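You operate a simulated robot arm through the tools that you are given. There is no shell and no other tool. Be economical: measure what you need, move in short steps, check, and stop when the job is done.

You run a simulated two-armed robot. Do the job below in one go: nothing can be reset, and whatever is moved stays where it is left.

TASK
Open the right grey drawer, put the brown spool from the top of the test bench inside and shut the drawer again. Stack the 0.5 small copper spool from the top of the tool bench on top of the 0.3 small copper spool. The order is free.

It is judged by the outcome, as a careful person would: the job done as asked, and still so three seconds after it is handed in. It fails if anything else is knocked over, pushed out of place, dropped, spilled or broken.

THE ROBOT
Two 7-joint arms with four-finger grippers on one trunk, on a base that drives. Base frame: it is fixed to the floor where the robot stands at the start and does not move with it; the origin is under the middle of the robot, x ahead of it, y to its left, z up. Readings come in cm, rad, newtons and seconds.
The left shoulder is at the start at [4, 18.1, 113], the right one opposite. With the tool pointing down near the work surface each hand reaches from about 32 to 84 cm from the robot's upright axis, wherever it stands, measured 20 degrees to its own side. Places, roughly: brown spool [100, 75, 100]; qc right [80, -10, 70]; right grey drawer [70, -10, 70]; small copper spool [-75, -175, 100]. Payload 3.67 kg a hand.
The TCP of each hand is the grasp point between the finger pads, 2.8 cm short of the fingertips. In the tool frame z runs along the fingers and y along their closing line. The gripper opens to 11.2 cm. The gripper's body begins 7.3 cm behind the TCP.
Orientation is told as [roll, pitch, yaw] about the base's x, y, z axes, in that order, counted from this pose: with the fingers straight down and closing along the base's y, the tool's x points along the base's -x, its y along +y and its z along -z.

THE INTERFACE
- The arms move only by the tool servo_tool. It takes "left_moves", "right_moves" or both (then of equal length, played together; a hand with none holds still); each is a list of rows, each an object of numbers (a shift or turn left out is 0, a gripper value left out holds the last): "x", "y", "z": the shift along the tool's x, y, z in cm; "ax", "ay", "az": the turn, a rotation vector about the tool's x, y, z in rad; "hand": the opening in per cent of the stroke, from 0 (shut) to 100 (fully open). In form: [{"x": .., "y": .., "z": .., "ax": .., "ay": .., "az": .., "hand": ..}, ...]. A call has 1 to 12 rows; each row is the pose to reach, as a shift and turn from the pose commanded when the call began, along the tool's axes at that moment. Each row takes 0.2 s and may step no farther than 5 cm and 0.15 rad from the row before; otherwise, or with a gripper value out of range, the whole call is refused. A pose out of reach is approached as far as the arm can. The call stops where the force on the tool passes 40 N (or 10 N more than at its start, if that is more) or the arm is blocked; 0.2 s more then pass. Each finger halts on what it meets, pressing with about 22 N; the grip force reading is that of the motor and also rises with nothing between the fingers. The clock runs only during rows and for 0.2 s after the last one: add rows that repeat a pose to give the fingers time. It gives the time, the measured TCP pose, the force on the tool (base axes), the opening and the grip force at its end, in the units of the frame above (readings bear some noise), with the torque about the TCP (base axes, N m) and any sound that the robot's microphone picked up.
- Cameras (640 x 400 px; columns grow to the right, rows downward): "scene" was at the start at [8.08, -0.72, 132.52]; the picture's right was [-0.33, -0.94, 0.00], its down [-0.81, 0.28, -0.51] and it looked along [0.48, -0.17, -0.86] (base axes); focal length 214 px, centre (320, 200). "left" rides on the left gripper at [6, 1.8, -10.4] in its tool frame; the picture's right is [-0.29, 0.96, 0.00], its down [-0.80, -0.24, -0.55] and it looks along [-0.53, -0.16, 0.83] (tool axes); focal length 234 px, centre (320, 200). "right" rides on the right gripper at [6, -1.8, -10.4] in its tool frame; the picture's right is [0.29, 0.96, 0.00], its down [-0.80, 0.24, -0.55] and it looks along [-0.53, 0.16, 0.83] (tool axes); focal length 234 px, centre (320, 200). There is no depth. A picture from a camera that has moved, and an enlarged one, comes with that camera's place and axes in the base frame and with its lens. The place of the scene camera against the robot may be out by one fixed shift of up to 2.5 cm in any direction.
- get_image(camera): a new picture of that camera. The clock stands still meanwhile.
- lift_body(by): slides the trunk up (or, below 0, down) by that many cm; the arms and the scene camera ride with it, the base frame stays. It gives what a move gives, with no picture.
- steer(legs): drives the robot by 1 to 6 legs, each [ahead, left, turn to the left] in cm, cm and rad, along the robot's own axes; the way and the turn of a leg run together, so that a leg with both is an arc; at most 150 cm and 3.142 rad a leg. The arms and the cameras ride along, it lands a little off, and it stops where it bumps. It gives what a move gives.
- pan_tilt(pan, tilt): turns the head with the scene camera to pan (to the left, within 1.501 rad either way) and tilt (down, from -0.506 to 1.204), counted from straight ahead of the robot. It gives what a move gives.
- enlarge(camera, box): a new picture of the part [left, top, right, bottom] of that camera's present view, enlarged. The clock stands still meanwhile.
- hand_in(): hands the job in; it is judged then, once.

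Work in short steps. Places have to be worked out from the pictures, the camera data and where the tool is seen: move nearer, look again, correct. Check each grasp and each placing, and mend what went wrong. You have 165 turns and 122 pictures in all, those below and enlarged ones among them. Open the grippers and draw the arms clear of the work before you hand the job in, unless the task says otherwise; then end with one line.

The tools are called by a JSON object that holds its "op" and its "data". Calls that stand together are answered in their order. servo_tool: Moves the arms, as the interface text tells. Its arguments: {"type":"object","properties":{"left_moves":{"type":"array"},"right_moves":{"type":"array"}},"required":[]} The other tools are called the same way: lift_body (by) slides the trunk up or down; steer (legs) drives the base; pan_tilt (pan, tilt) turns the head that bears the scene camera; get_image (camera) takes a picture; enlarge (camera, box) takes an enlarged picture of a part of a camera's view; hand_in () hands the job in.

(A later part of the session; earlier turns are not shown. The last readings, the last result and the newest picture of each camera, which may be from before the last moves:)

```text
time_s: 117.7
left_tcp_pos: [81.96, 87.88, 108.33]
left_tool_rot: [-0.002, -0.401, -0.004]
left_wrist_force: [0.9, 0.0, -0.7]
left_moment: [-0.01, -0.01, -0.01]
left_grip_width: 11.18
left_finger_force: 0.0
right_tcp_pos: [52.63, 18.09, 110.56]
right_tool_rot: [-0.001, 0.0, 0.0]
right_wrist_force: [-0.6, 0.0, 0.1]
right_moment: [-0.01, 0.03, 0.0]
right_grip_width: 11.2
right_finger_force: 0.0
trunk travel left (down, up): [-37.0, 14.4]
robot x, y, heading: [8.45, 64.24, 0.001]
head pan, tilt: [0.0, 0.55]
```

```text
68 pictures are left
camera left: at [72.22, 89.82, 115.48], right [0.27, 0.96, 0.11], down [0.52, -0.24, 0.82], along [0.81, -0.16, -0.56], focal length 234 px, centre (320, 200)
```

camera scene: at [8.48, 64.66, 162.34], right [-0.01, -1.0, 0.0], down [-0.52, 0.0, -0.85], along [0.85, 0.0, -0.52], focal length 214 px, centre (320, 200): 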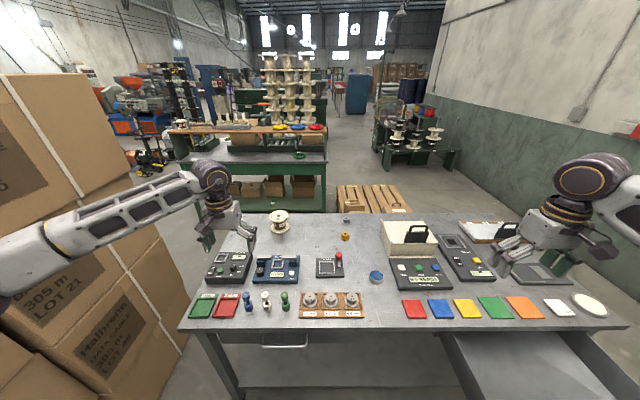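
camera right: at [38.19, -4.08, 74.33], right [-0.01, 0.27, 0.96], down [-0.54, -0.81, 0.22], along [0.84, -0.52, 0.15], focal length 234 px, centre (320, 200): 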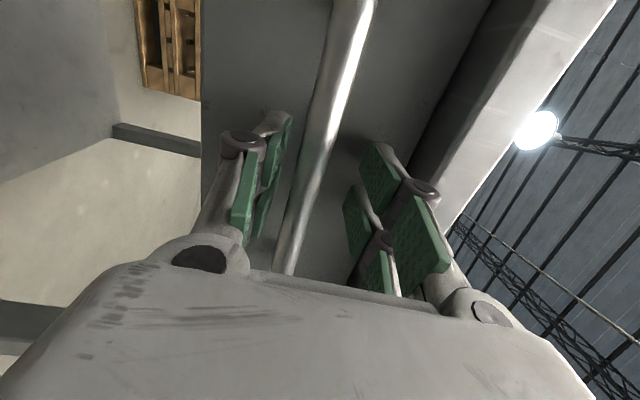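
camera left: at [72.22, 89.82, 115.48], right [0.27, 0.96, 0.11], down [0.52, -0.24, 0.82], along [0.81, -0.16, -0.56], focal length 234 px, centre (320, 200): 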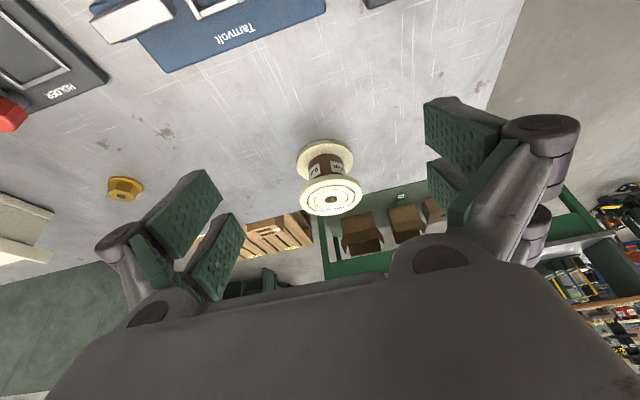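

Spool's flange centre ≈[103,85.3]. I drive 5 cm closer (base front then ≈x 47–48, still short of the bench) and lower the trunk 8 cm for maximum reach.

{"op": "steer", "data": {"legs": [[5, 1, 0]]}}

{"op": "servo_tool", "data": {"left_moves": [{"x": -2, "y": -0.5, "z": -0.8, "ay": -0.06}, {"x": -4, "y": -1, "z": -1.6, "ay": -0.12}, {"x": -6, "y": -1.5, "z": -2, "ay": -0.18}, {"x": -8, "y": -2, "z": -2, "ay": -0.24}, {"x": -8, "y": -2, "z": -2, "ay": -0.24}]}}

{"op": "get_image", "data": {"camera": "left"}}

```text
time_s: 118.7
left_tcp_pos: [86.27, 88.74, 108.39]
left_tool_rot: [0.0, -0.404, -0.006]
left_wrist_force: [0.2, -0.2, -0.2]
left_moment: [0.03, 0.02, 0.03]
left_grip_width: 11.2
left_finger_force: 0.1
right_tcp_pos: [57.11, 18.93, 110.57]
right_tool_rot: [-0.002, -0.004, -0.002]
right_wrist_force: [-0.8, 0.3, -0.1]
right_moment: [0.01, -0.05, 0.01]
right_grip_width: 11.22
right_finger_force: 0.0
trunk travel left (down, up): [-37.0, 14.4]
robot x, y, heading: [13.17, 65.34, -0.006]
head pan, tilt: [0.0, 0.55]
```

```text
time_s: 119.8
left_tcp_pos: [93.24, 86.91, 113.23]
left_tool_rot: [0.0, -0.645, -0.005]
left_wrist_force: [0.3, 0.5, 0.6]
left_moment: [0.0, 0.03, 0.0]
left_grip_width: 11.22
left_finger_force: 0.1
right_tcp_pos: [57.45, 19.02, 110.62]
right_tool_rot: [-0.002, 0.002, -0.002]
right_wrist_force: [0.3, -1.0, 0.0]
right_moment: [0.0, 0.0, 0.02]
right_grip_width: 11.21
right_finger_force: 0.1
trunk travel left (down, up): [-37.0, 14.4]
robot x, y, heading: [13.65, 64.58, -0.006]
head pan, tilt: [0.0, 0.55]
```

```text
67 pictures are left
camera left: at [82.18, 88.78, 117.9], right [0.24, 0.96, 0.17], down [0.3, -0.24, 0.92], along [0.92, -0.16, -0.35], focal length 234 px, centre (320, 200)
```

left: 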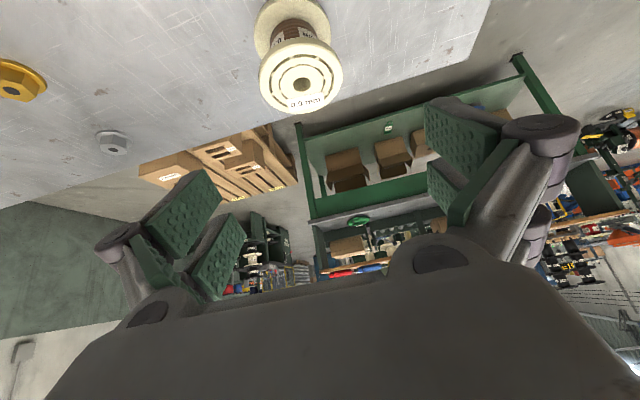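

Combined views give the flange at about [103–104.5, 85.2, 94]. I lower the trunk, tilt a bit more (0.8) and approach above it.

{"op": "lift_body", "data": {"by": -6}}

{"op": "servo_tool", "data": {"left_moves": [{"x": -2, "y": -0.5, "z": 1, "ay": -0.05}, {"x": -4, "y": -1, "z": 2, "ay": -0.1}, {"x": -6, "y": -1.6, "z": 3, "ay": -0.155}, {"x": -7, "y": -1.6, "z": 4, "ay": -0.155}]}}

{"op": "get_image", "data": {"camera": "left"}}

```text
time_s: 120.8
left_tcp_pos: [93.24, 86.88, 107.24]
left_tool_rot: [0.0, -0.645, -0.005]
left_wrist_force: [0.1, -0.9, 0.9]
left_moment: [0.0, 0.0, 0.03]
left_grip_width: 11.21
left_finger_force: 0.1
right_tcp_pos: [57.39, 18.99, 104.56]
right_tool_rot: [-0.001, 0.001, 0.0]
right_wrist_force: [-0.1, -0.1, 0.1]
right_moment: [-0.02, -0.04, 0.02]
right_grip_width: 11.2
right_finger_force: 0.1
trunk travel left (down, up): [-31.0, 20.4]
robot x, y, heading: [13.67, 64.97, -0.002]
head pan, tilt: [0.0, 0.55]
```

```text
time_s: 121.8
left_tcp_pos: [101.23, 85.28, 108.07]
left_tool_rot: [0.0, -0.798, -0.005]
left_wrist_force: [0.5, -0.4, 0.7]
left_moment: [0.03, 0.04, -0.02]
left_grip_width: 11.19
left_finger_force: 0.1
right_tcp_pos: [57.45, 19.05, 104.68]
right_tool_rot: [-0.001, -0.001, -0.001]
right_wrist_force: [0.6, 0.2, -0.3]
right_moment: [0.04, 0.01, 0.02]
right_grip_width: 11.19
right_finger_force: 0.1
trunk travel left (down, up): [-31.0, 20.4]
robot x, y, heading: [13.42, 65.25, -0.011]
head pan, tilt: [0.0, 0.55]
```

```text
66 pictures are left
camera left: at [89.68, 87.17, 111.07], right [0.21, 0.96, 0.21], down [0.16, -0.24, 0.96], along [0.97, -0.16, -0.2], focal length 234 px, centre (320, 200)
```

left: 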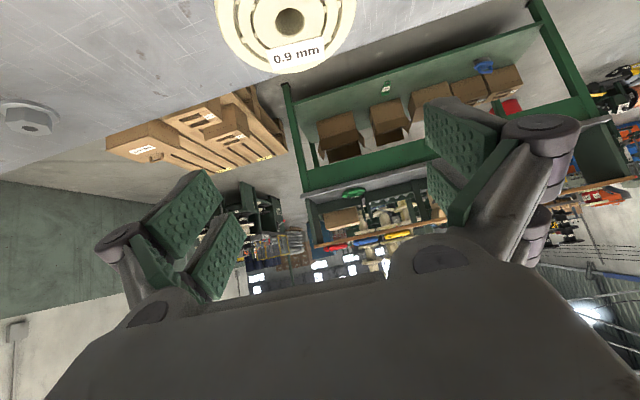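

Estimates: centre [104,85.2], top ≈94, but the flange diameter could be 10–11 cm. I come down to z≈98 to compare it with the finger opening.

{"op": "servo_tool", "data": {"left_moves": [{"x": 1.4, "z": 2.2}, {"x": 2.8, "z": 4.3}, {"x": 4.2, "z": 6.5}, {"x": 5.6, "z": 8.6}]}}

{"op": "get_image", "data": {"camera": "left"}}

{"op": "enlarge", "data": {"camera": "scene", "box": [200, 160, 360, 260]}}

```text
time_s: 122.8
left_tcp_pos: [103.57, 85.2, 98.17]
left_tool_rot: [0.0, -0.797, -0.004]
left_wrist_force: [0.0, -0.5, -0.3]
left_moment: [0.02, -0.01, -0.02]
left_grip_width: 11.18
left_finger_force: 0.1
right_tcp_pos: [57.47, 18.93, 104.49]
right_tool_rot: [-0.002, -0.001, -0.002]
right_wrist_force: [0.2, 0.0, 0.3]
right_moment: [-0.01, 0.01, 0.01]
right_grip_width: 11.18
right_finger_force: 0.0
trunk travel left (down, up): [-31.0, 20.4]
robot x, y, heading: [13.08, 65.04, -0.004]
head pan, tilt: [0.0, 0.55]
```

```text
65 pictures are left
camera left: at [91.97, 87.13, 101.04], right [0.21, 0.96, 0.21], down [0.16, -0.24, 0.96], along [0.97, -0.16, -0.2], focal length 234 px, centre (320, 200)
```

left: 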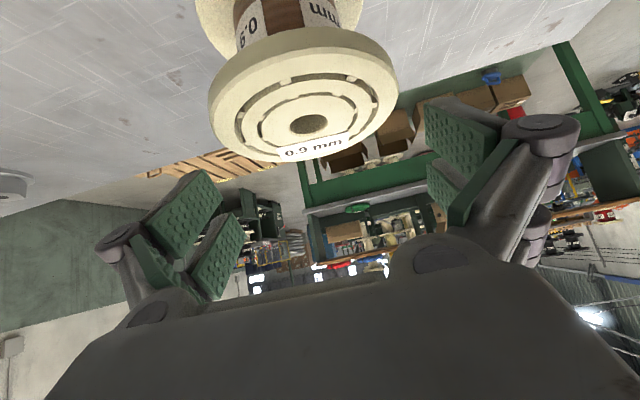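

```text
4.00 times, centred on (280, 210) of scene
camera zoom: at [24.21, 66.56, 142.33], right [0.0, -1.0, 0.0], down [-0.52, 0.0, -0.85], along [0.85, 0.0, -0.52], focal length 858 px, centre (480, 160)
```

zoom: 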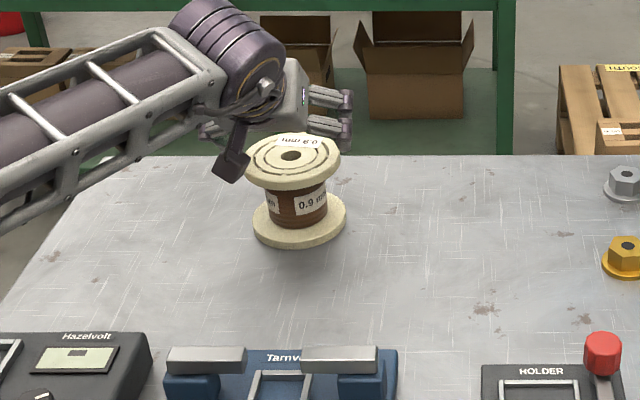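

The flange is ~10.5–11 cm, too tight for the 11.2 cm opening, so I'll grip the brown core (≈6.2 cm) between the flanges with a flatter tool. I back off, tilt to 1.15 rad and set the opening to 8.5 cm.

{"op": "servo_tool", "data": {"left_moves": [{"x": 2, "z": -2.8, "ay": -0.09}, {"x": 4, "z": -5.6, "ay": -0.18}, {"x": 6, "z": -8.4, "ay": -0.27}, {"x": 8.1, "z": -11.1, "ay": -0.353, "hand": 76}, {"x": 8.1, "z": -11.1, "ay": -0.353, "hand": 76}]}}

{"op": "get_image", "data": {"camera": "left"}}

{"op": "get_image", "data": {"camera": "scene"}}

```text
time_s: 124.0
left_tcp_pos: [89.77, 85.04, 99.86]
left_tool_rot: [-0.001, -1.151, -0.002]
left_wrist_force: [1.0, -0.4, 0.2]
left_moment: [-0.01, 0.02, 0.05]
left_grip_width: 8.49
left_finger_force: 0.3
right_tcp_pos: [57.54, 19.08, 104.57]
right_tool_rot: [0.0, 0.0, -0.002]
right_wrist_force: [-0.3, 0.3, -0.2]
right_moment: [0.04, -0.03, 0.02]
right_grip_width: 11.23
right_finger_force: 0.1
trunk travel left (down, up): [-31.0, 20.4]
robot x, y, heading: [13.46, 65.11, -0.008]
head pan, tilt: [0.0, 0.55]
```

```text
63 pictures are left
camera left: at [77.78, 86.94, 98.68], right [0.12, 0.96, 0.26], down [-0.18, -0.24, 0.95], along [0.98, -0.16, 0.15], focal length 234 px, centre (320, 200)
```

left: 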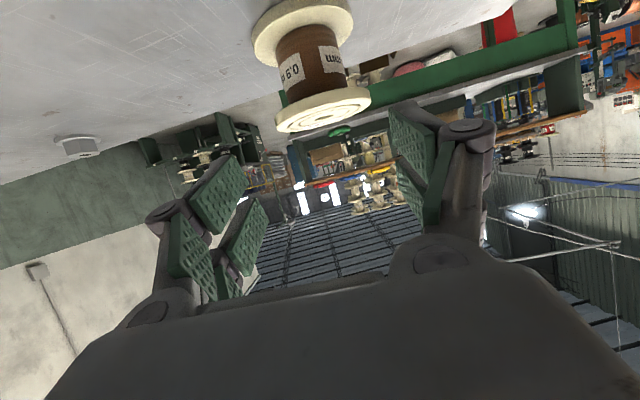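

```text
62 pictures are left
camera scene: at [24.2, 66.51, 142.33], right [0.0, -1.0, 0.0], down [-0.52, 0.0, -0.85], along [0.85, 0.0, -0.52], focal length 214 px, centre (320, 200)
```

scene: 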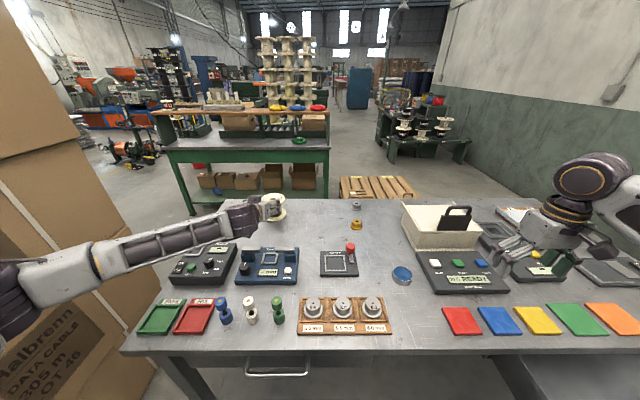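

Core centre reads y≈85.5. I move forward to x≈95, then straight down to z≈89.4 (hand-camera kept clear of the blue device), and look.

{"op": "servo_tool", "data": {"left_moves": [{"x": 0.3, "y": 0.2, "z": 3}, {"x": 0.6, "y": 0.4, "z": 6}, {"x": 2.9, "y": 0.4, "z": 7}, {"x": 5.2, "y": 0.4, "z": 8}, {"x": 7.3, "y": 0.4, "z": 9}]}}

{"op": "get_image", "data": {"camera": "left"}}

{"op": "enlarge", "data": {"camera": "scene", "box": [200, 160, 360, 260]}}

```text
time_s: 125.2
left_tcp_pos: [94.75, 84.26, 93.4]
left_tool_rot: [0.007, -1.145, -0.009]
left_wrist_force: [0.2, -1.6, 1.2]
left_moment: [0.04, 0.06, 0.14]
left_grip_width: 8.5
left_finger_force: 0.0
left hand out of reach, approached as far as the arm can: row 3, 4, 5
right_tcp_pos: [57.31, 18.7, 104.47]
right_tool_rot: [0.002, -0.001, -0.003]
right_wrist_force: [0.0, 0.0, -0.2]
right_moment: [-0.01, -0.01, -0.01]
right_grip_width: 11.19
right_finger_force: 0.0
trunk travel left (down, up): [-31.0, 20.4]
robot x, y, heading: [13.36, 65.08, -0.002]
head pan, tilt: [0.0, 0.55]
```

```text
61 pictures are left
camera left: at [82.75, 86.08, 92.31], right [0.12, 0.96, 0.26], down [-0.18, -0.24, 0.95], along [0.98, -0.16, 0.14], focal length 234 px, centre (320, 200)
```

left: 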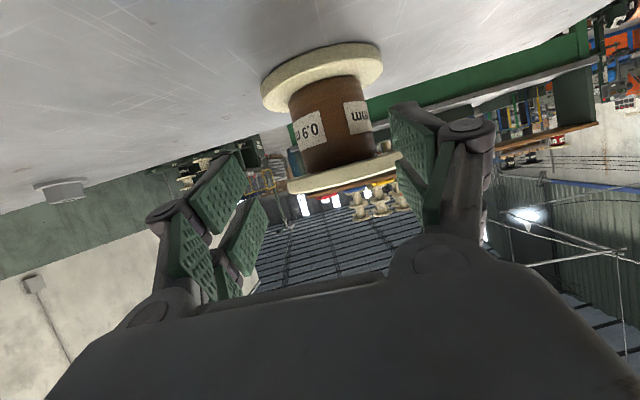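

```text
4.00 times, centred on (280, 210) of scene
camera zoom: at [24.09, 66.17, 142.31], right [-0.01, -1.0, 0.0], down [-0.52, 0.01, -0.85], along [0.85, 0.0, -0.52], focal length 858 px, centre (480, 160)
```

zoom: 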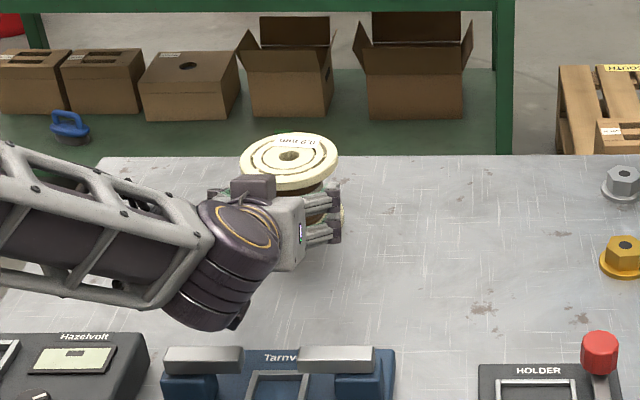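

The arm stops at z 93.4 in this posture; lowering the trunk 4 cm would do it, but I first check the elbow/forearm clearance over the devices.

{"op": "pan_tilt", "data": {"pan": 0.6, "tilt": 0.7}}

{"op": "get_image", "data": {"camera": "scene"}}

```text
time_s: 126.2
left_tcp_pos: [94.71, 84.22, 93.59]
left_tool_rot: [-0.006, -1.145, 0.002]
left_wrist_force: [-0.4, 0.7, 0.2]
left_moment: [0.0, -0.02, 0.01]
left_grip_width: 8.53
left_finger_force: 0.0
right_tcp_pos: [57.42, 18.96, 104.63]
right_tool_rot: [-0.003, 0.001, -0.002]
right_wrist_force: [0.8, -0.9, -1.0]
right_moment: [-0.01, 0.02, -0.02]
right_grip_width: 11.16
right_finger_force: 0.1
trunk travel left (down, up): [-31.0, 20.4]
robot x, y, heading: [13.63, 64.77, -0.004]
head pan, tilt: [0.6, 0.7]
```

```text
59 pictures are left
camera scene: at [22.17, 71.32, 141.03], right [0.56, -0.83, 0.0], down [-0.53, -0.36, -0.77], along [0.63, 0.43, -0.64], focal length 214 px, centre (320, 200)
```

scene: 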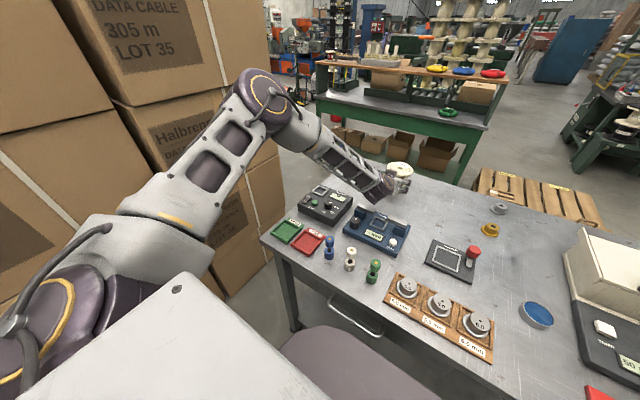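

The elbow is high and the forearm slopes down well clear of everything. I lower the trunk 4.2 cm, then centre in y and look.

{"op": "lift_body", "data": {"by": -4.2}}

{"op": "servo_tool", "data": {"left_moves": [{"y": 0.7}, {"y": 1.35}]}}

{"op": "get_image", "data": {"camera": "left"}}

```text
time_s: 127.0
left_tcp_pos: [95.21, 84.55, 90.72]
left_tool_rot: [0.002, -1.168, -0.001]
left_wrist_force: [-13.6, -0.3, 25.7]
left_moment: [0.43, 3.99, 0.37]
left_grip_width: 8.52
left_finger_force: 0.1
right_tcp_pos: [57.15, 18.97, 100.46]
right_tool_rot: [-0.001, -0.002, 0.0]
right_wrist_force: [0.9, 0.7, 0.3]
right_moment: [-0.05, 0.05, 0.03]
right_grip_width: 11.18
right_finger_force: 0.0
trunk travel left (down, up): [-26.8, 24.5]
robot x, y, heading: [13.42, 64.68, 0.001]
head pan, tilt: [0.6, 0.7]
stopped: the force on the tool passed its limit at 45 N (the readings are from after the stop); the commanded pose is now the measured one
```

```text
time_s: 127.6
left_tcp_pos: [95.09, 85.61, 90.56]
left_tool_rot: [0.005, -1.158, -0.002]
left_wrist_force: [-1.3, -14.6, 25.5]
left_moment: [-0.12, 3.72, 2.18]
left_grip_width: 8.52
left_finger_force: 0.1
left hand out of reach, approached as far as the arm can: row 1
right_tcp_pos: [57.2, 18.9, 100.52]
right_tool_rot: [-0.001, -0.002, -0.003]
right_wrist_force: [-0.4, -0.4, 0.6]
right_moment: [-0.07, 0.01, -0.02]
right_grip_width: 11.2
right_finger_force: 0.0
trunk travel left (down, up): [-26.8, 24.5]
robot x, y, heading: [13.69, 65.27, -0.008]
head pan, tilt: [0.6, 0.7]
```

```text
58 pictures are left
camera left: at [83.25, 87.36, 89.29], right [0.11, 0.96, 0.27], down [-0.19, -0.24, 0.95], along [0.98, -0.16, 0.15], focal length 234 px, centre (320, 200)
```

left: 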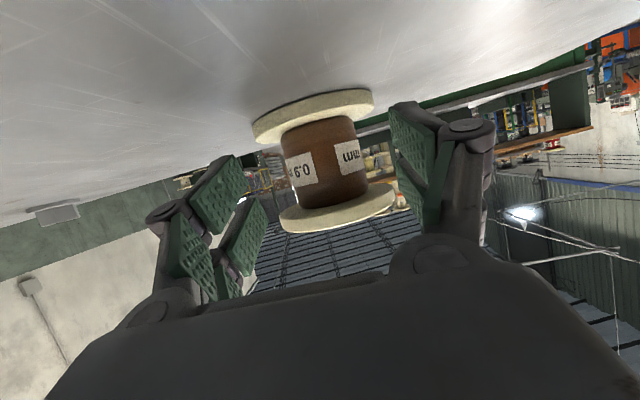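

The camera bracket touched the bench top (light, now stopped). I raise the trunk 3 cm and use a slightly steeper tilt of 1.0 so the bracket clears.

{"op": "lift_body", "data": {"by": 3}}

{"op": "servo_tool", "data": {"left_moves": [{"ay": 0.08}, {"ay": 0.158}, {"ay": 0.158}]}}

{"op": "get_image", "data": {"camera": "left"}}

```text
time_s: 128.4
left_tcp_pos: [95.23, 85.87, 93.14]
left_tool_rot: [0.011, -1.151, -0.004]
left_wrist_force: [0.0, 0.0, -0.4]
left_moment: [0.0, -0.03, 0.01]
left_grip_width: 8.53
left_finger_force: 0.1
right_tcp_pos: [57.43, 19.06, 103.28]
right_tool_rot: [-0.002, -0.001, 0.001]
right_wrist_force: [-0.1, 0.8, -0.3]
right_moment: [-0.01, 0.04, 0.01]
right_grip_width: 11.21
right_finger_force: 0.2
trunk travel left (down, up): [-29.8, 21.5]
robot x, y, heading: [13.76, 64.91, -0.004]
head pan, tilt: [0.6, 0.7]
```

```text
time_s: 129.2
left_tcp_pos: [95.24, 85.95, 93.16]
left_tool_rot: [0.008, -0.995, 0.0]
left_wrist_force: [0.2, -0.4, -0.7]
left_moment: [-0.01, 0.02, 0.02]
left_grip_width: 8.52
left_finger_force: 0.1
right_tcp_pos: [57.32, 19.09, 103.41]
right_tool_rot: [-0.002, 0.001, 0.0]
right_wrist_force: [-0.3, -0.2, -1.0]
right_moment: [0.04, 0.04, 0.0]
right_grip_width: 11.18
right_finger_force: 0.0
trunk travel left (down, up): [-29.8, 21.5]
robot x, y, heading: [13.23, 65.26, -0.001]
head pan, tilt: [0.6, 0.7]
```

```text
57 pictures are left
camera left: at [83.31, 87.78, 93.8], right [0.15, 0.96, 0.25], down [-0.03, -0.24, 0.97], along [0.99, -0.15, -0.01], focal length 234 px, centre (320, 200)
```

left: 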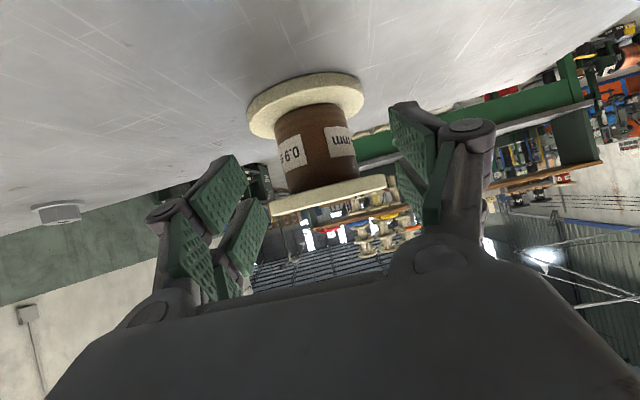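

Clear. Core centre ≈[104.4,85.4,89.0]. I open to 9.2 cm, back 0.7 cm, and lower 3.9 cm by trunk.

{"op": "servo_tool", "data": {"left_moves": [{"x": 0.4, "y": -0.5, "z": -0.6, "hand": 82}, {"x": 0.4, "y": -0.5, "z": -0.6, "hand": 82}]}}

{"op": "lift_body", "data": {"by": -3.9}}

{"op": "get_image", "data": {"camera": "left"}}

```text
time_s: 129.8
left_tcp_pos: [94.59, 85.45, 92.97]
left_tool_rot: [0.008, -0.995, 0.0]
left_wrist_force: [0.8, -0.2, 0.9]
left_moment: [-0.03, 0.04, 0.03]
left_grip_width: 9.18
left_finger_force: 0.0
right_tcp_pos: [57.48, 19.05, 103.38]
right_tool_rot: [-0.002, 0.001, 0.0]
right_wrist_force: [0.1, -0.4, -0.6]
right_moment: [0.01, -0.02, 0.0]
right_grip_width: 11.18
right_finger_force: 0.1
trunk travel left (down, up): [-29.8, 21.5]
robot x, y, heading: [13.43, 65.31, -0.003]
head pan, tilt: [0.6, 0.7]
```

```text
time_s: 130.6
left_tcp_pos: [94.41, 85.42, 89.32]
left_tool_rot: [0.009, -0.996, 0.002]
left_wrist_force: [-0.7, -1.2, 0.4]
left_moment: [0.01, 0.01, 0.02]
left_grip_width: 9.19
left_finger_force: 0.0
right_tcp_pos: [57.38, 19.15, 99.65]
right_tool_rot: [-0.001, 0.0, 0.0]
right_wrist_force: [-0.3, 0.4, -0.5]
right_moment: [-0.02, 0.0, -0.02]
right_grip_width: 11.21
right_finger_force: 0.0
trunk travel left (down, up): [-25.9, 25.4]
robot x, y, heading: [13.34, 65.14, -0.005]
head pan, tilt: [0.6, 0.7]
```

```text
56 pictures are left
camera left: at [82.53, 87.25, 89.91], right [0.15, 0.96, 0.25], down [-0.03, -0.24, 0.97], along [0.99, -0.15, -0.01], focal length 234 px, centre (320, 200)
```

left: 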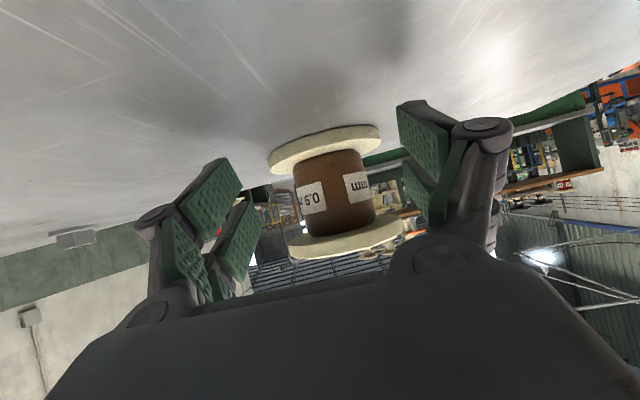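

No contact and the core is dead ahead (y 85.45, z 89.1). Advance 6 cm and check.

{"op": "servo_tool", "data": {"left_moves": [{"x": -1.1, "z": 1.7}, {"x": -2.2, "z": 3.4}, {"x": -3.3, "z": 5}]}}

{"op": "get_image", "data": {"camera": "left"}}

```text
time_s: 131.4
left_tcp_pos: [100.57, 85.4, 89.26]
left_tool_rot: [0.007, -0.995, 0.001]
left_wrist_force: [0.5, 0.0, 0.3]
left_moment: [0.0, -0.03, 0.01]
left_grip_width: 9.19
left_finger_force: 0.1
right_tcp_pos: [57.36, 19.02, 99.55]
right_tool_rot: [-0.001, 0.001, 0.001]
right_wrist_force: [-0.5, -0.6, -0.3]
right_moment: [-0.03, -0.03, 0.0]
right_grip_width: 11.19
right_finger_force: 0.1
trunk travel left (down, up): [-25.9, 25.4]
robot x, y, heading: [13.46, 64.92, -0.007]
head pan, tilt: [0.6, 0.7]
```

```text
55 pictures are left
camera left: at [88.6, 87.18, 89.9], right [0.15, 0.96, 0.25], down [-0.03, -0.24, 0.97], along [0.99, -0.15, -0.01], focal length 234 px, centre (320, 200)
```

left: 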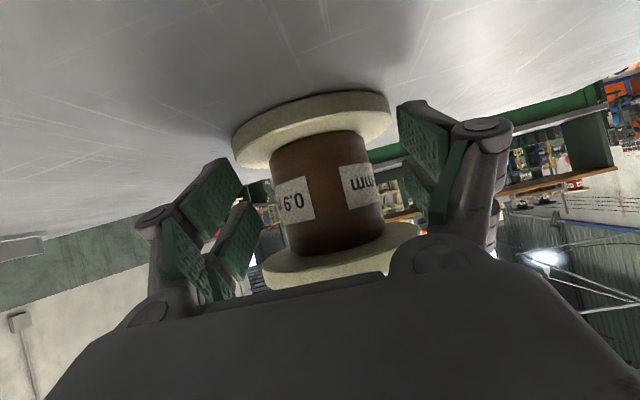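

Lined up well (core ≈7.6 cm between 9.2 cm). Advance the last 2.3 cm and close.

{"op": "servo_tool", "data": {"left_moves": [{"x": -0.6, "z": 1}, {"x": -1.25, "z": 1.95}, {"x": -1.25, "z": 1.95, "hand": 0}, {"x": -1.25, "z": 1.95, "hand": 0}, {"x": -1.25, "z": 1.95, "hand": 0}]}}

{"op": "get_image", "data": {"camera": "left"}}

```text
time_s: 132.6
left_tcp_pos: [102.9, 85.4, 89.64]
left_tool_rot: [0.008, -0.998, 0.001]
left_wrist_force: [-1.6, -0.1, 9.7]
left_moment: [-0.08, -0.81, -0.01]
left_grip_width: 8.29
left_finger_force: 22.3
right_tcp_pos: [57.25, 19.02, 99.55]
right_tool_rot: [-0.001, -0.001, 0.001]
right_wrist_force: [0.0, -0.1, -0.5]
right_moment: [-0.01, -0.01, -0.03]
right_grip_width: 11.21
right_finger_force: 0.0
trunk travel left (down, up): [-25.9, 25.4]
robot x, y, heading: [13.39, 65.38, -0.003]
head pan, tilt: [0.6, 0.7]
```

```text
54 pictures are left
camera left: at [90.86, 87.19, 90.23], right [0.15, 0.96, 0.25], down [-0.03, -0.24, 0.97], along [0.99, -0.15, -0.01], focal length 234 px, centre (320, 200)
```

left: 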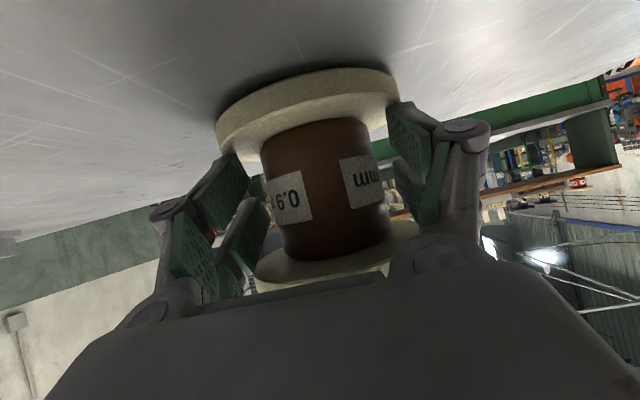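

The grip stopped at 8.3 cm with an upward force: fingertips seem to ride on the bottom flange. I reopen, raise 0.9 cm, and close again.

{"op": "servo_tool", "data": {"left_moves": [{"hand": 82}, {"hand": 82}, {"x": -0.4, "z": -0.25, "hand": 82}, {"x": -0.75, "z": -0.5, "hand": 82}, {"x": -0.75, "z": -0.5, "hand": 82}]}}

{"op": "get_image", "data": {"camera": "left"}}

{"op": "pan_tilt", "data": {"pan": 0.2, "tilt": 0.6}}

{"op": "enlarge", "data": {"camera": "scene", "box": [260, 140, 388, 220]}}

```text
time_s: 133.8
left_tcp_pos: [102.74, 85.5, 90.16]
left_tool_rot: [0.006, -0.995, 0.0]
left_wrist_force: [0.6, 0.2, -2.0]
left_moment: [-0.01, 0.02, 0.02]
left_grip_width: 9.27
left_finger_force: 1.0
right_tcp_pos: [57.39, 18.94, 99.6]
right_tool_rot: [-0.002, 0.0, 0.0]
right_wrist_force: [0.7, 0.2, 0.5]
right_moment: [0.0, 0.0, 0.01]
right_grip_width: 11.19
right_finger_force: 0.1
trunk travel left (down, up): [-25.9, 25.4]
robot x, y, heading: [13.49, 64.98, -0.002]
head pan, tilt: [0.6, 0.7]
```

```text
53 pictures are left
camera left: at [90.77, 87.3, 90.8], right [0.15, 0.96, 0.25], down [-0.03, -0.24, 0.97], along [0.99, -0.15, -0.01], focal length 234 px, centre (320, 200)
```

left: 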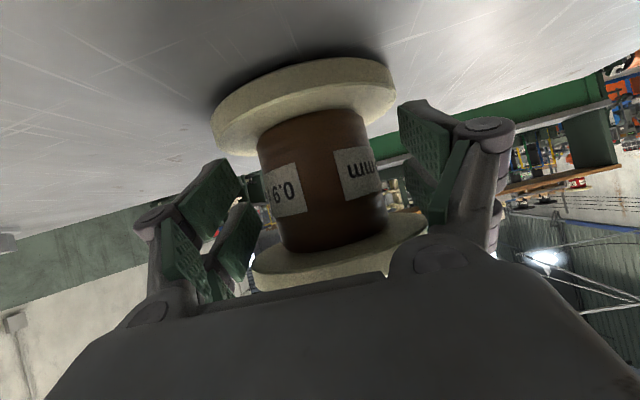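

```text
time_s: 134.7
left_tcp_pos: [102.72, 85.52, 90.14]
left_tool_rot: [0.007, -0.994, 0.0]
left_wrist_force: [-0.5, 0.2, -2.0]
left_moment: [0.03, 0.0, 0.02]
left_grip_width: 9.27
left_finger_force: 0.8
right_tcp_pos: [57.45, 19.21, 99.63]
right_tool_rot: [-0.002, 0.0, -0.001]
right_wrist_force: [-0.1, -0.7, -0.3]
right_moment: [-0.01, -0.01, 0.01]
right_grip_width: 11.2
right_finger_force: 0.1
trunk travel left (down, up): [-25.9, 25.4]
robot x, y, heading: [13.3, 65.11, -0.005]
head pan, tilt: [0.201, 0.6]
```

```text
5.00 times, centred on (324, 180) of scene
camera zoom: at [23.84, 68.36, 136.88], right [0.2, -0.98, 0.0], down [-0.55, -0.11, -0.82], along [0.81, 0.16, -0.57], focal length 1072 px, centre (300, 300)
```

zoom: 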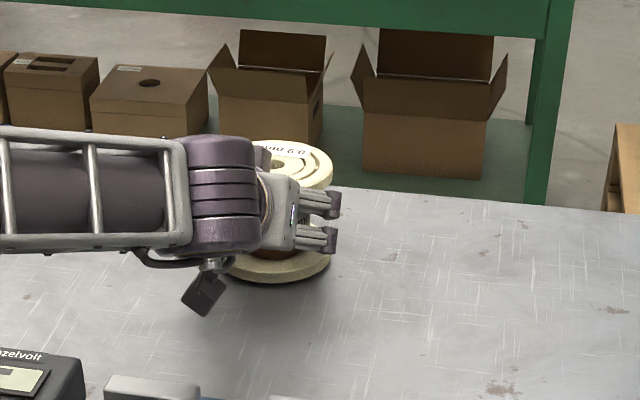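

At this height the finger tops just brush the upper flange; a slightly flatter tilt (1.1) fits the gap better. I adjust and close.

{"op": "servo_tool", "data": {"left_moves": [{"x": 0.15, "z": 0.1, "ay": -0.05}, {"x": 0.25, "z": 0.15, "ay": -0.1}, {"x": 0.25, "z": 0.15, "ay": -0.1}, {"x": 0.25, "z": 0.15, "ay": -0.1, "hand": 0}, {"x": 0.25, "z": 0.15, "ay": -0.1, "hand": 0}, {"x": 0.25, "z": 0.15, "ay": -0.1, "hand": 0}]}}

{"op": "get_image", "data": {"camera": "left"}}

```text
time_s: 136.1
left_tcp_pos: [102.66, 85.44, 89.96]
left_tool_rot: [0.008, -1.096, -0.001]
left_wrist_force: [-0.2, -0.4, -1.1]
left_moment: [-0.03, -0.05, -0.03]
left_grip_width: 6.45
left_finger_force: 21.8
right_tcp_pos: [57.39, 19.12, 99.58]
right_tool_rot: [-0.002, 0.0, 0.0]
right_wrist_force: [-0.3, 0.6, -0.8]
right_moment: [0.01, 0.0, 0.01]
right_grip_width: 11.19
right_finger_force: 0.0
trunk travel left (down, up): [-25.9, 25.4]
robot x, y, heading: [13.32, 64.88, -0.004]
head pan, tilt: [0.201, 0.6]
```

```text
51 pictures are left
camera left: at [90.75, 87.28, 89.34], right [0.13, 0.96, 0.26], down [-0.13, -0.24, 0.96], along [0.98, -0.15, 0.09], focal length 234 px, centre (320, 200)
```

left: 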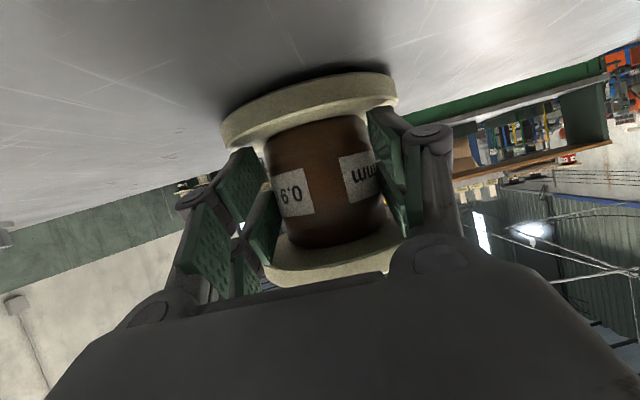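

Good: core gripped at 6.45 cm with no side loads. Lift straight up with the trunk and check.

{"op": "lift_body", "data": {"by": 16}}

{"op": "get_image", "data": {"camera": "left"}}

```text
time_s: 137.9
left_tcp_pos: [102.82, 85.44, 105.81]
left_tool_rot: [0.008, -1.095, 0.0]
left_wrist_force: [0.2, -0.1, -3.3]
left_moment: [0.01, 0.11, -0.03]
left_grip_width: 6.45
left_finger_force: 22.0
right_tcp_pos: [57.46, 19.03, 115.48]
right_tool_rot: [-0.001, 0.002, 0.0]
right_wrist_force: [-0.1, -0.2, -0.2]
right_moment: [0.0, 0.0, -0.04]
right_grip_width: 11.17
right_finger_force: 0.0
trunk travel left (down, up): [-41.9, 9.4]
robot x, y, heading: [13.58, 65.36, 0.001]
head pan, tilt: [0.201, 0.6]
```

```text
50 pictures are left
camera left: at [90.78, 87.28, 105.24], right [0.13, 0.96, 0.26], down [-0.13, -0.24, 0.96], along [0.98, -0.15, 0.09], focal length 234 px, centre (320, 200)
```

left: 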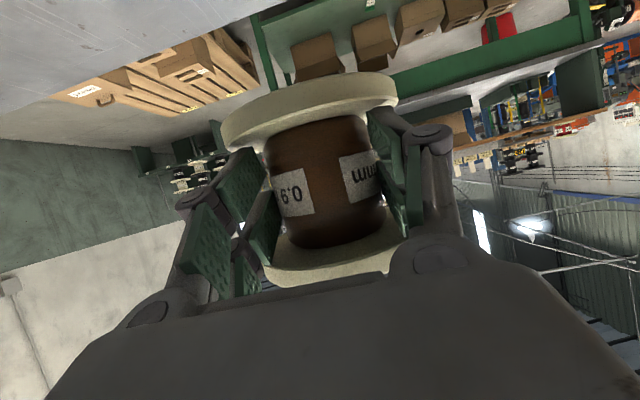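

Lifted and secure (≈3 N). A flat tool can't get over the drawer's front panel, so I'll set the spool down again 5 cm nearer, where I can re-grip its top flange (≈9.5 cm) with a steeper tool.

{"op": "servo_tool", "data": {"left_moves": [{"x": 1, "z": -2}, {"x": 2.15, "z": -4.18}, {"x": 2.15, "z": -4.18}]}}

{"op": "lift_body", "data": {"by": -15}}

{"op": "get_image", "data": {"camera": "left"}}

```text
time_s: 138.7
left_tcp_pos: [98.23, 85.34, 105.77]
left_tool_rot: [0.01, -1.095, -0.003]
left_wrist_force: [-0.2, 0.3, -4.0]
left_moment: [0.01, 0.1, 0.04]
left_grip_width: 6.45
left_finger_force: 22.0
right_tcp_pos: [57.54, 19.1, 115.51]
right_tool_rot: [0.0, 0.001, -0.001]
right_wrist_force: [-0.9, 0.5, -0.1]
right_moment: [0.04, 0.01, 0.02]
right_grip_width: 11.18
right_finger_force: 0.1
trunk travel left (down, up): [-41.9, 9.4]
robot x, y, heading: [13.52, 65.31, -0.005]
head pan, tilt: [0.201, 0.6]
```

```text
time_s: 140.4
left_tcp_pos: [98.23, 85.53, 90.86]
left_tool_rot: [0.009, -1.095, -0.001]
left_wrist_force: [-0.5, 0.0, -4.1]
left_moment: [0.01, 0.11, 0.01]
left_grip_width: 6.43
left_finger_force: 21.8
right_tcp_pos: [57.41, 19.08, 100.58]
right_tool_rot: [-0.003, 0.0, -0.001]
right_wrist_force: [-0.8, 0.3, -0.5]
right_moment: [0.01, -0.01, 0.0]
right_grip_width: 11.19
right_finger_force: 0.1
trunk travel left (down, up): [-26.9, 24.4]
robot x, y, heading: [13.45, 65.28, -0.004]
head pan, tilt: [0.201, 0.6]
```

```text
49 pictures are left
camera left: at [86.16, 87.19, 90.31], right [0.13, 0.96, 0.26], down [-0.13, -0.24, 0.96], along [0.98, -0.15, 0.09], focal length 234 px, centre (320, 200)
```

left: 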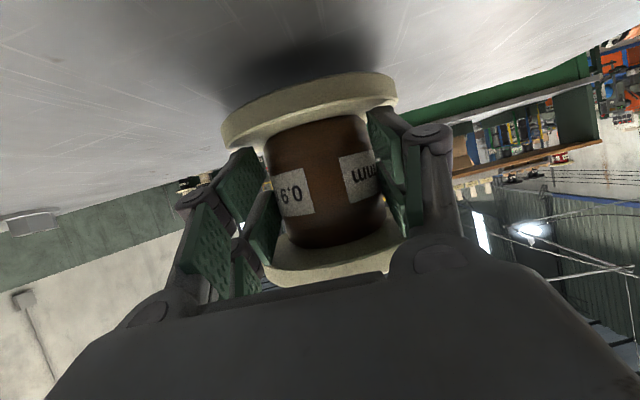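

Bottom is ~0.9 cm above the bench. Lower 0.8 cm and check the force.

{"op": "lift_body", "data": {"by": -0.8}}

```text
time_s: 141.0
left_tcp_pos: [98.18, 85.36, 90.13]
left_tool_rot: [0.008, -1.095, -0.003]
left_wrist_force: [0.0, -0.7, -3.0]
left_moment: [-0.02, 0.16, 0.01]
left_grip_width: 6.44
left_finger_force: 21.6
right_tcp_pos: [57.42, 19.03, 99.81]
right_tool_rot: [-0.001, 0.0, 0.0]
right_wrist_force: [0.2, -0.3, 0.2]
right_moment: [0.0, -0.01, -0.01]
right_grip_width: 11.22
right_finger_force: 0.1
trunk travel left (down, up): [-26.1, 25.2]
robot x, y, heading: [13.55, 65.19, 0.003]
head pan, tilt: [0.201, 0.6]
```

Not yet touching; lower 0.3 cm more.

{"op": "lift_body", "data": {"by": -0.3}}

```text
time_s: 141.5
left_tcp_pos: [98.12, 85.3, 89.89]
left_tool_rot: [0.009, -1.097, -0.001]
left_wrist_force: [1.0, -1.0, 1.2]
left_moment: [-0.04, -0.3, 0.02]
left_grip_width: 6.44
left_finger_force: 21.5
right_tcp_pos: [57.39, 19.15, 99.53]
right_tool_rot: [-0.001, 0.001, 0.001]
right_wrist_force: [-0.8, -0.7, 0.4]
right_moment: [-0.02, 0.01, -0.01]
right_grip_width: 11.19
right_finger_force: 0.0
trunk travel left (down, up): [-25.8, 25.5]
robot x, y, heading: [13.03, 65.4, -0.005]
head pan, tilt: [0.201, 0.6]
```

The spool rests on the bench. I open fully (11.2 cm is wider than the flange) and rise straight up, checking clearance first.

{"op": "servo_tool", "data": {"left_moves": [{"hand": 60}, {"hand": 85}, {"hand": 100}, {"hand": 100}]}}

{"op": "get_image", "data": {"camera": "left"}}

```text
time_s: 142.5
left_tcp_pos: [98.14, 85.38, 89.8]
left_tool_rot: [0.008, -1.095, -0.001]
left_wrist_force: [-0.6, -0.4, 0.0]
left_moment: [0.0, 0.02, -0.01]
left_grip_width: 11.2
left_finger_force: 0.1
right_tcp_pos: [57.37, 18.94, 99.47]
right_tool_rot: [-0.002, 0.001, 0.001]
right_wrist_force: [0.3, -0.6, 0.4]
right_moment: [0.0, 0.01, 0.0]
right_grip_width: 11.2
right_finger_force: 0.0
trunk travel left (down, up): [-25.8, 25.5]
robot x, y, heading: [13.27, 64.92, -0.003]
head pan, tilt: [0.201, 0.6]
```

```text
48 pictures are left
camera left: at [86.15, 87.19, 89.25], right [0.13, 0.96, 0.26], down [-0.13, -0.24, 0.96], along [0.98, -0.15, 0.09], focal length 234 px, centre (320, 200)
```

left: 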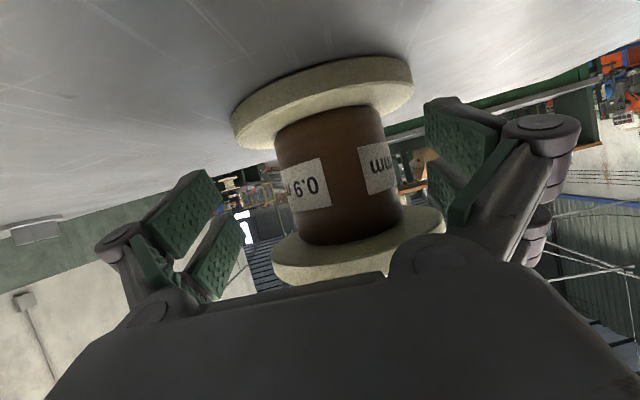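

The spool sits ~0.8 cm toward +y of centre; I shift the hand +0.8 in y so both fingers clear the flange, then rise.

{"op": "servo_tool", "data": {"left_moves": [{"y": 0.4}, {"y": 0.8}]}}

{"op": "get_image", "data": {"camera": "left"}}

```text
time_s: 143.1
left_tcp_pos: [98.08, 86.23, 89.72]
left_tool_rot: [0.009, -1.096, -0.002]
left_wrist_force: [0.1, -0.3, -0.2]
left_moment: [-0.02, 0.0, -0.02]
left_grip_width: 11.21
left_finger_force: 0.1
right_tcp_pos: [57.41, 19.03, 99.48]
right_tool_rot: [-0.002, -0.001, 0.001]
right_wrist_force: [0.8, -0.2, 0.3]
right_moment: [0.02, 0.01, 0.0]
right_grip_width: 11.19
right_finger_force: 0.0
trunk travel left (down, up): [-25.8, 25.5]
robot x, y, heading: [13.41, 65.1, -0.008]
head pan, tilt: [0.201, 0.6]
```

```text
47 pictures are left
camera left: at [86.04, 88.05, 89.17], right [0.13, 0.96, 0.26], down [-0.13, -0.24, 0.96], along [0.98, -0.15, 0.09], focal length 234 px, centre (320, 200)
```

left: 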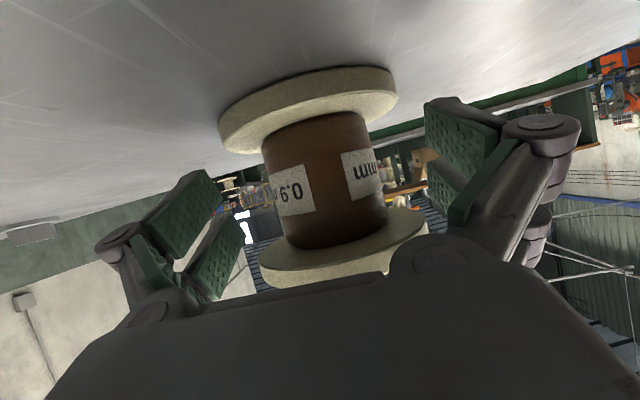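

Centred with room each side. Rise 16 cm by trunk.

{"op": "lift_body", "data": {"by": 16}}

{"op": "servo_tool", "data": {"left_moves": [{"ay": 0.13}, {"ay": 0.26}, {"ay": 0.39}, {"ay": 0.52}, {"ay": 0.645}, {"ay": 0.645}]}}

{"op": "get_image", "data": {"camera": "left"}}

```text
time_s: 145.0
left_tcp_pos: [97.93, 86.34, 105.67]
left_tool_rot: [0.007, -1.096, -0.002]
left_wrist_force: [-0.7, 0.2, 0.8]
left_moment: [-0.01, 0.0, 0.03]
left_grip_width: 11.22
left_finger_force: 0.0
right_tcp_pos: [57.45, 19.06, 115.52]
right_tool_rot: [-0.002, -0.001, 0.0]
right_wrist_force: [-0.4, 0.2, 0.4]
right_moment: [0.01, -0.01, 0.01]
right_grip_width: 11.18
right_finger_force: 0.0
trunk travel left (down, up): [-41.8, 9.5]
robot x, y, heading: [13.95, 65.23, -0.003]
head pan, tilt: [0.201, 0.6]
```

```text
time_s: 146.4
left_tcp_pos: [97.87, 86.31, 105.55]
left_tool_rot: [0.004, -0.447, 0.005]
left_wrist_force: [-0.2, 0.6, -0.4]
left_moment: [-0.03, 0.03, 0.0]
left_grip_width: 11.18
left_finger_force: 0.1
right_tcp_pos: [57.45, 19.1, 115.4]
right_tool_rot: [0.0, -0.001, -0.001]
right_wrist_force: [0.5, 0.2, 0.3]
right_moment: [-0.01, -0.03, 0.01]
right_grip_width: 11.21
right_finger_force: 0.1
trunk travel left (down, up): [-41.8, 9.5]
robot x, y, heading: [13.54, 65.25, -0.005]
head pan, tilt: [0.201, 0.6]
```

```text
46 pictures are left
camera left: at [88.02, 88.02, 112.41], right [0.25, 0.96, 0.13], down [0.48, -0.24, 0.84], along [0.84, -0.15, -0.52], focal length 234 px, centre (320, 200)
```

left: 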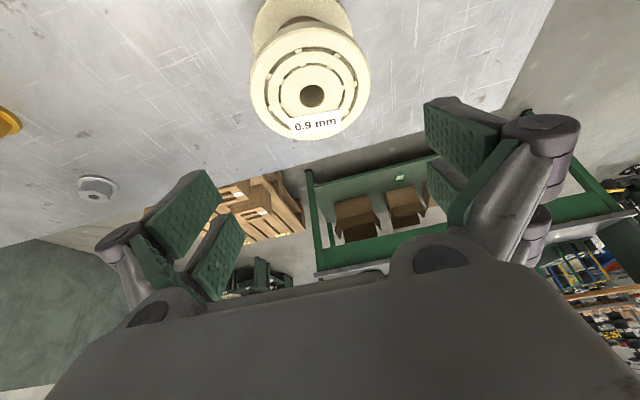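

Tilt 0.45 reaches here. The flange hole reads ≈[99.9,86.4,95]. I come down to z≈98.5 and look again.

{"op": "servo_tool", "data": {"left_moves": [{"x": 0.8, "z": 3.5}, {"x": 1.6, "z": 7}, {"x": 1.6, "z": 7}]}}

{"op": "get_image", "data": {"camera": "left"}}

```text
time_s: 147.2
left_tcp_pos: [99.52, 86.15, 98.66]
left_tool_rot: [0.004, -0.452, 0.005]
left_wrist_force: [-0.8, -0.1, -0.2]
left_moment: [0.0, -0.03, -0.01]
left_grip_width: 11.21
left_finger_force: 0.1
right_tcp_pos: [57.35, 19.01, 115.43]
right_tool_rot: [-0.003, 0.0, 0.001]
right_wrist_force: [0.1, -0.5, -0.7]
right_moment: [0.0, -0.02, 0.01]
right_grip_width: 11.23
right_finger_force: 0.1
trunk travel left (down, up): [-41.8, 9.5]
robot x, y, heading: [13.14, 65.27, -0.002]
head pan, tilt: [0.201, 0.6]
```

```text
45 pictures are left
camera left: at [89.61, 87.88, 105.44], right [0.25, 0.96, 0.13], down [0.48, -0.24, 0.85], along [0.84, -0.15, -0.52], focal length 234 px, centre (320, 200)
```

left: 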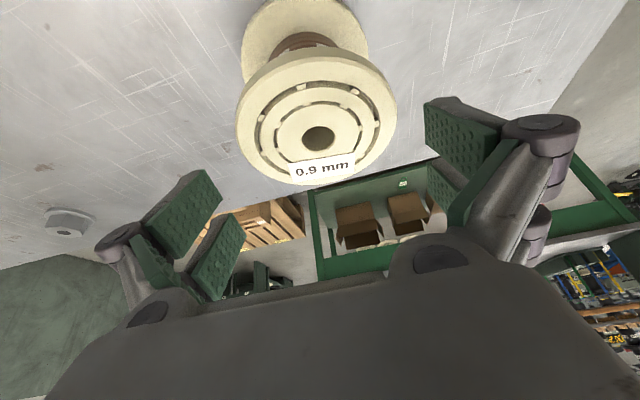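

Centre ≈[99.7,86.5], top ≈94.7. Descend to z≈94.1 around the flange.

{"op": "servo_tool", "data": {"left_moves": [{"x": 0.6, "y": 0.3, "z": 1.4}, {"x": 1.3, "y": 0.3, "z": 2.8}, {"x": 1.9, "y": 0.3, "z": 4.2}]}}

{"op": "get_image", "data": {"camera": "left"}}

```text
time_s: 148.0
left_tcp_pos: [100.09, 86.63, 93.95]
left_tool_rot: [0.006, -0.45, 0.005]
left_wrist_force: [-0.2, 0.0, 0.2]
left_moment: [-0.01, 0.03, -0.01]
left_grip_width: 11.2
left_finger_force: 0.0
right_tcp_pos: [57.39, 18.95, 115.48]
right_tool_rot: [-0.003, 0.001, 0.0]
right_wrist_force: [0.3, 0.3, 0.2]
right_moment: [0.01, 0.02, -0.02]
right_grip_width: 11.17
right_finger_force: 0.0
trunk travel left (down, up): [-41.8, 9.5]
robot x, y, heading: [13.49, 65.04, -0.005]
head pan, tilt: [0.201, 0.6]
```

```text
44 pictures are left
camera left: at [90.05, 88.26, 100.77], right [0.25, 0.96, 0.13], down [0.48, -0.24, 0.84], along [0.84, -0.15, -0.52], focal length 234 px, centre (320, 200)
```

left: 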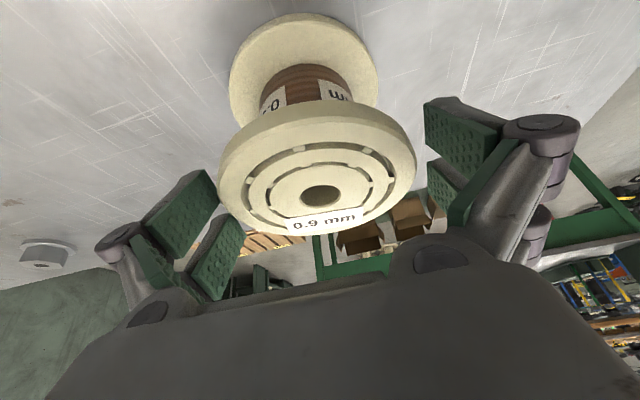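

The hole coincides with the grasp point and the flange is between the pads. Close and test.

{"op": "servo_tool", "data": {"left_moves": [{"hand": 0}, {"hand": 0}, {"hand": 0}]}}

{"op": "lift_body", "data": {"by": 9}}

{"op": "get_image", "data": {"camera": "left"}}

```text
time_s: 148.8
left_tcp_pos: [99.97, 86.47, 94.1]
left_tool_rot: [0.003, -0.451, 0.005]
left_wrist_force: [1.9, -0.7, 1.3]
left_moment: [-0.3, -0.19, -0.01]
left_grip_width: 10.35
left_finger_force: 22.2
right_tcp_pos: [57.42, 18.92, 115.31]
right_tool_rot: [-0.001, 0.001, -0.002]
right_wrist_force: [-0.8, 0.2, -0.3]
right_moment: [0.0, -0.01, 0.02]
right_grip_width: 11.18
right_finger_force: 0.0
trunk travel left (down, up): [-41.8, 9.5]
robot x, y, heading: [13.39, 65.31, -0.003]
head pan, tilt: [0.201, 0.6]
```

```text
time_s: 150.0
left_tcp_pos: [100.05, 86.5, 102.86]
left_tool_rot: [0.006, -0.45, 0.007]
left_wrist_force: [0.6, -0.1, -4.5]
left_moment: [0.02, 0.05, -0.01]
left_grip_width: 10.35
left_finger_force: 22.0
right_tcp_pos: [57.44, 19.15, 124.49]
right_tool_rot: [-0.001, 0.0, 0.001]
right_wrist_force: [-0.3, 0.6, 0.0]
right_moment: [0.02, -0.01, 0.0]
right_grip_width: 11.18
right_finger_force: 0.1
trunk travel left (down, up): [-50.8, 0.5]
robot x, y, heading: [13.34, 65.03, -0.0]
head pan, tilt: [0.201, 0.6]
```

```text
43 pictures are left
camera left: at [90.02, 88.27, 109.74], right [0.25, 0.96, 0.13], down [0.48, -0.24, 0.84], along [0.84, -0.15, -0.52], focal length 234 px, centre (320, 200)
```

left: 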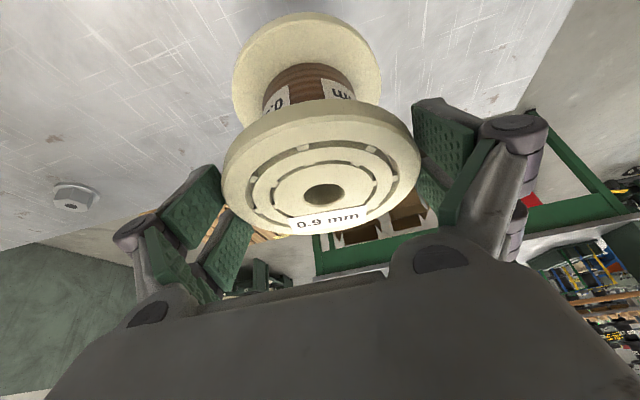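

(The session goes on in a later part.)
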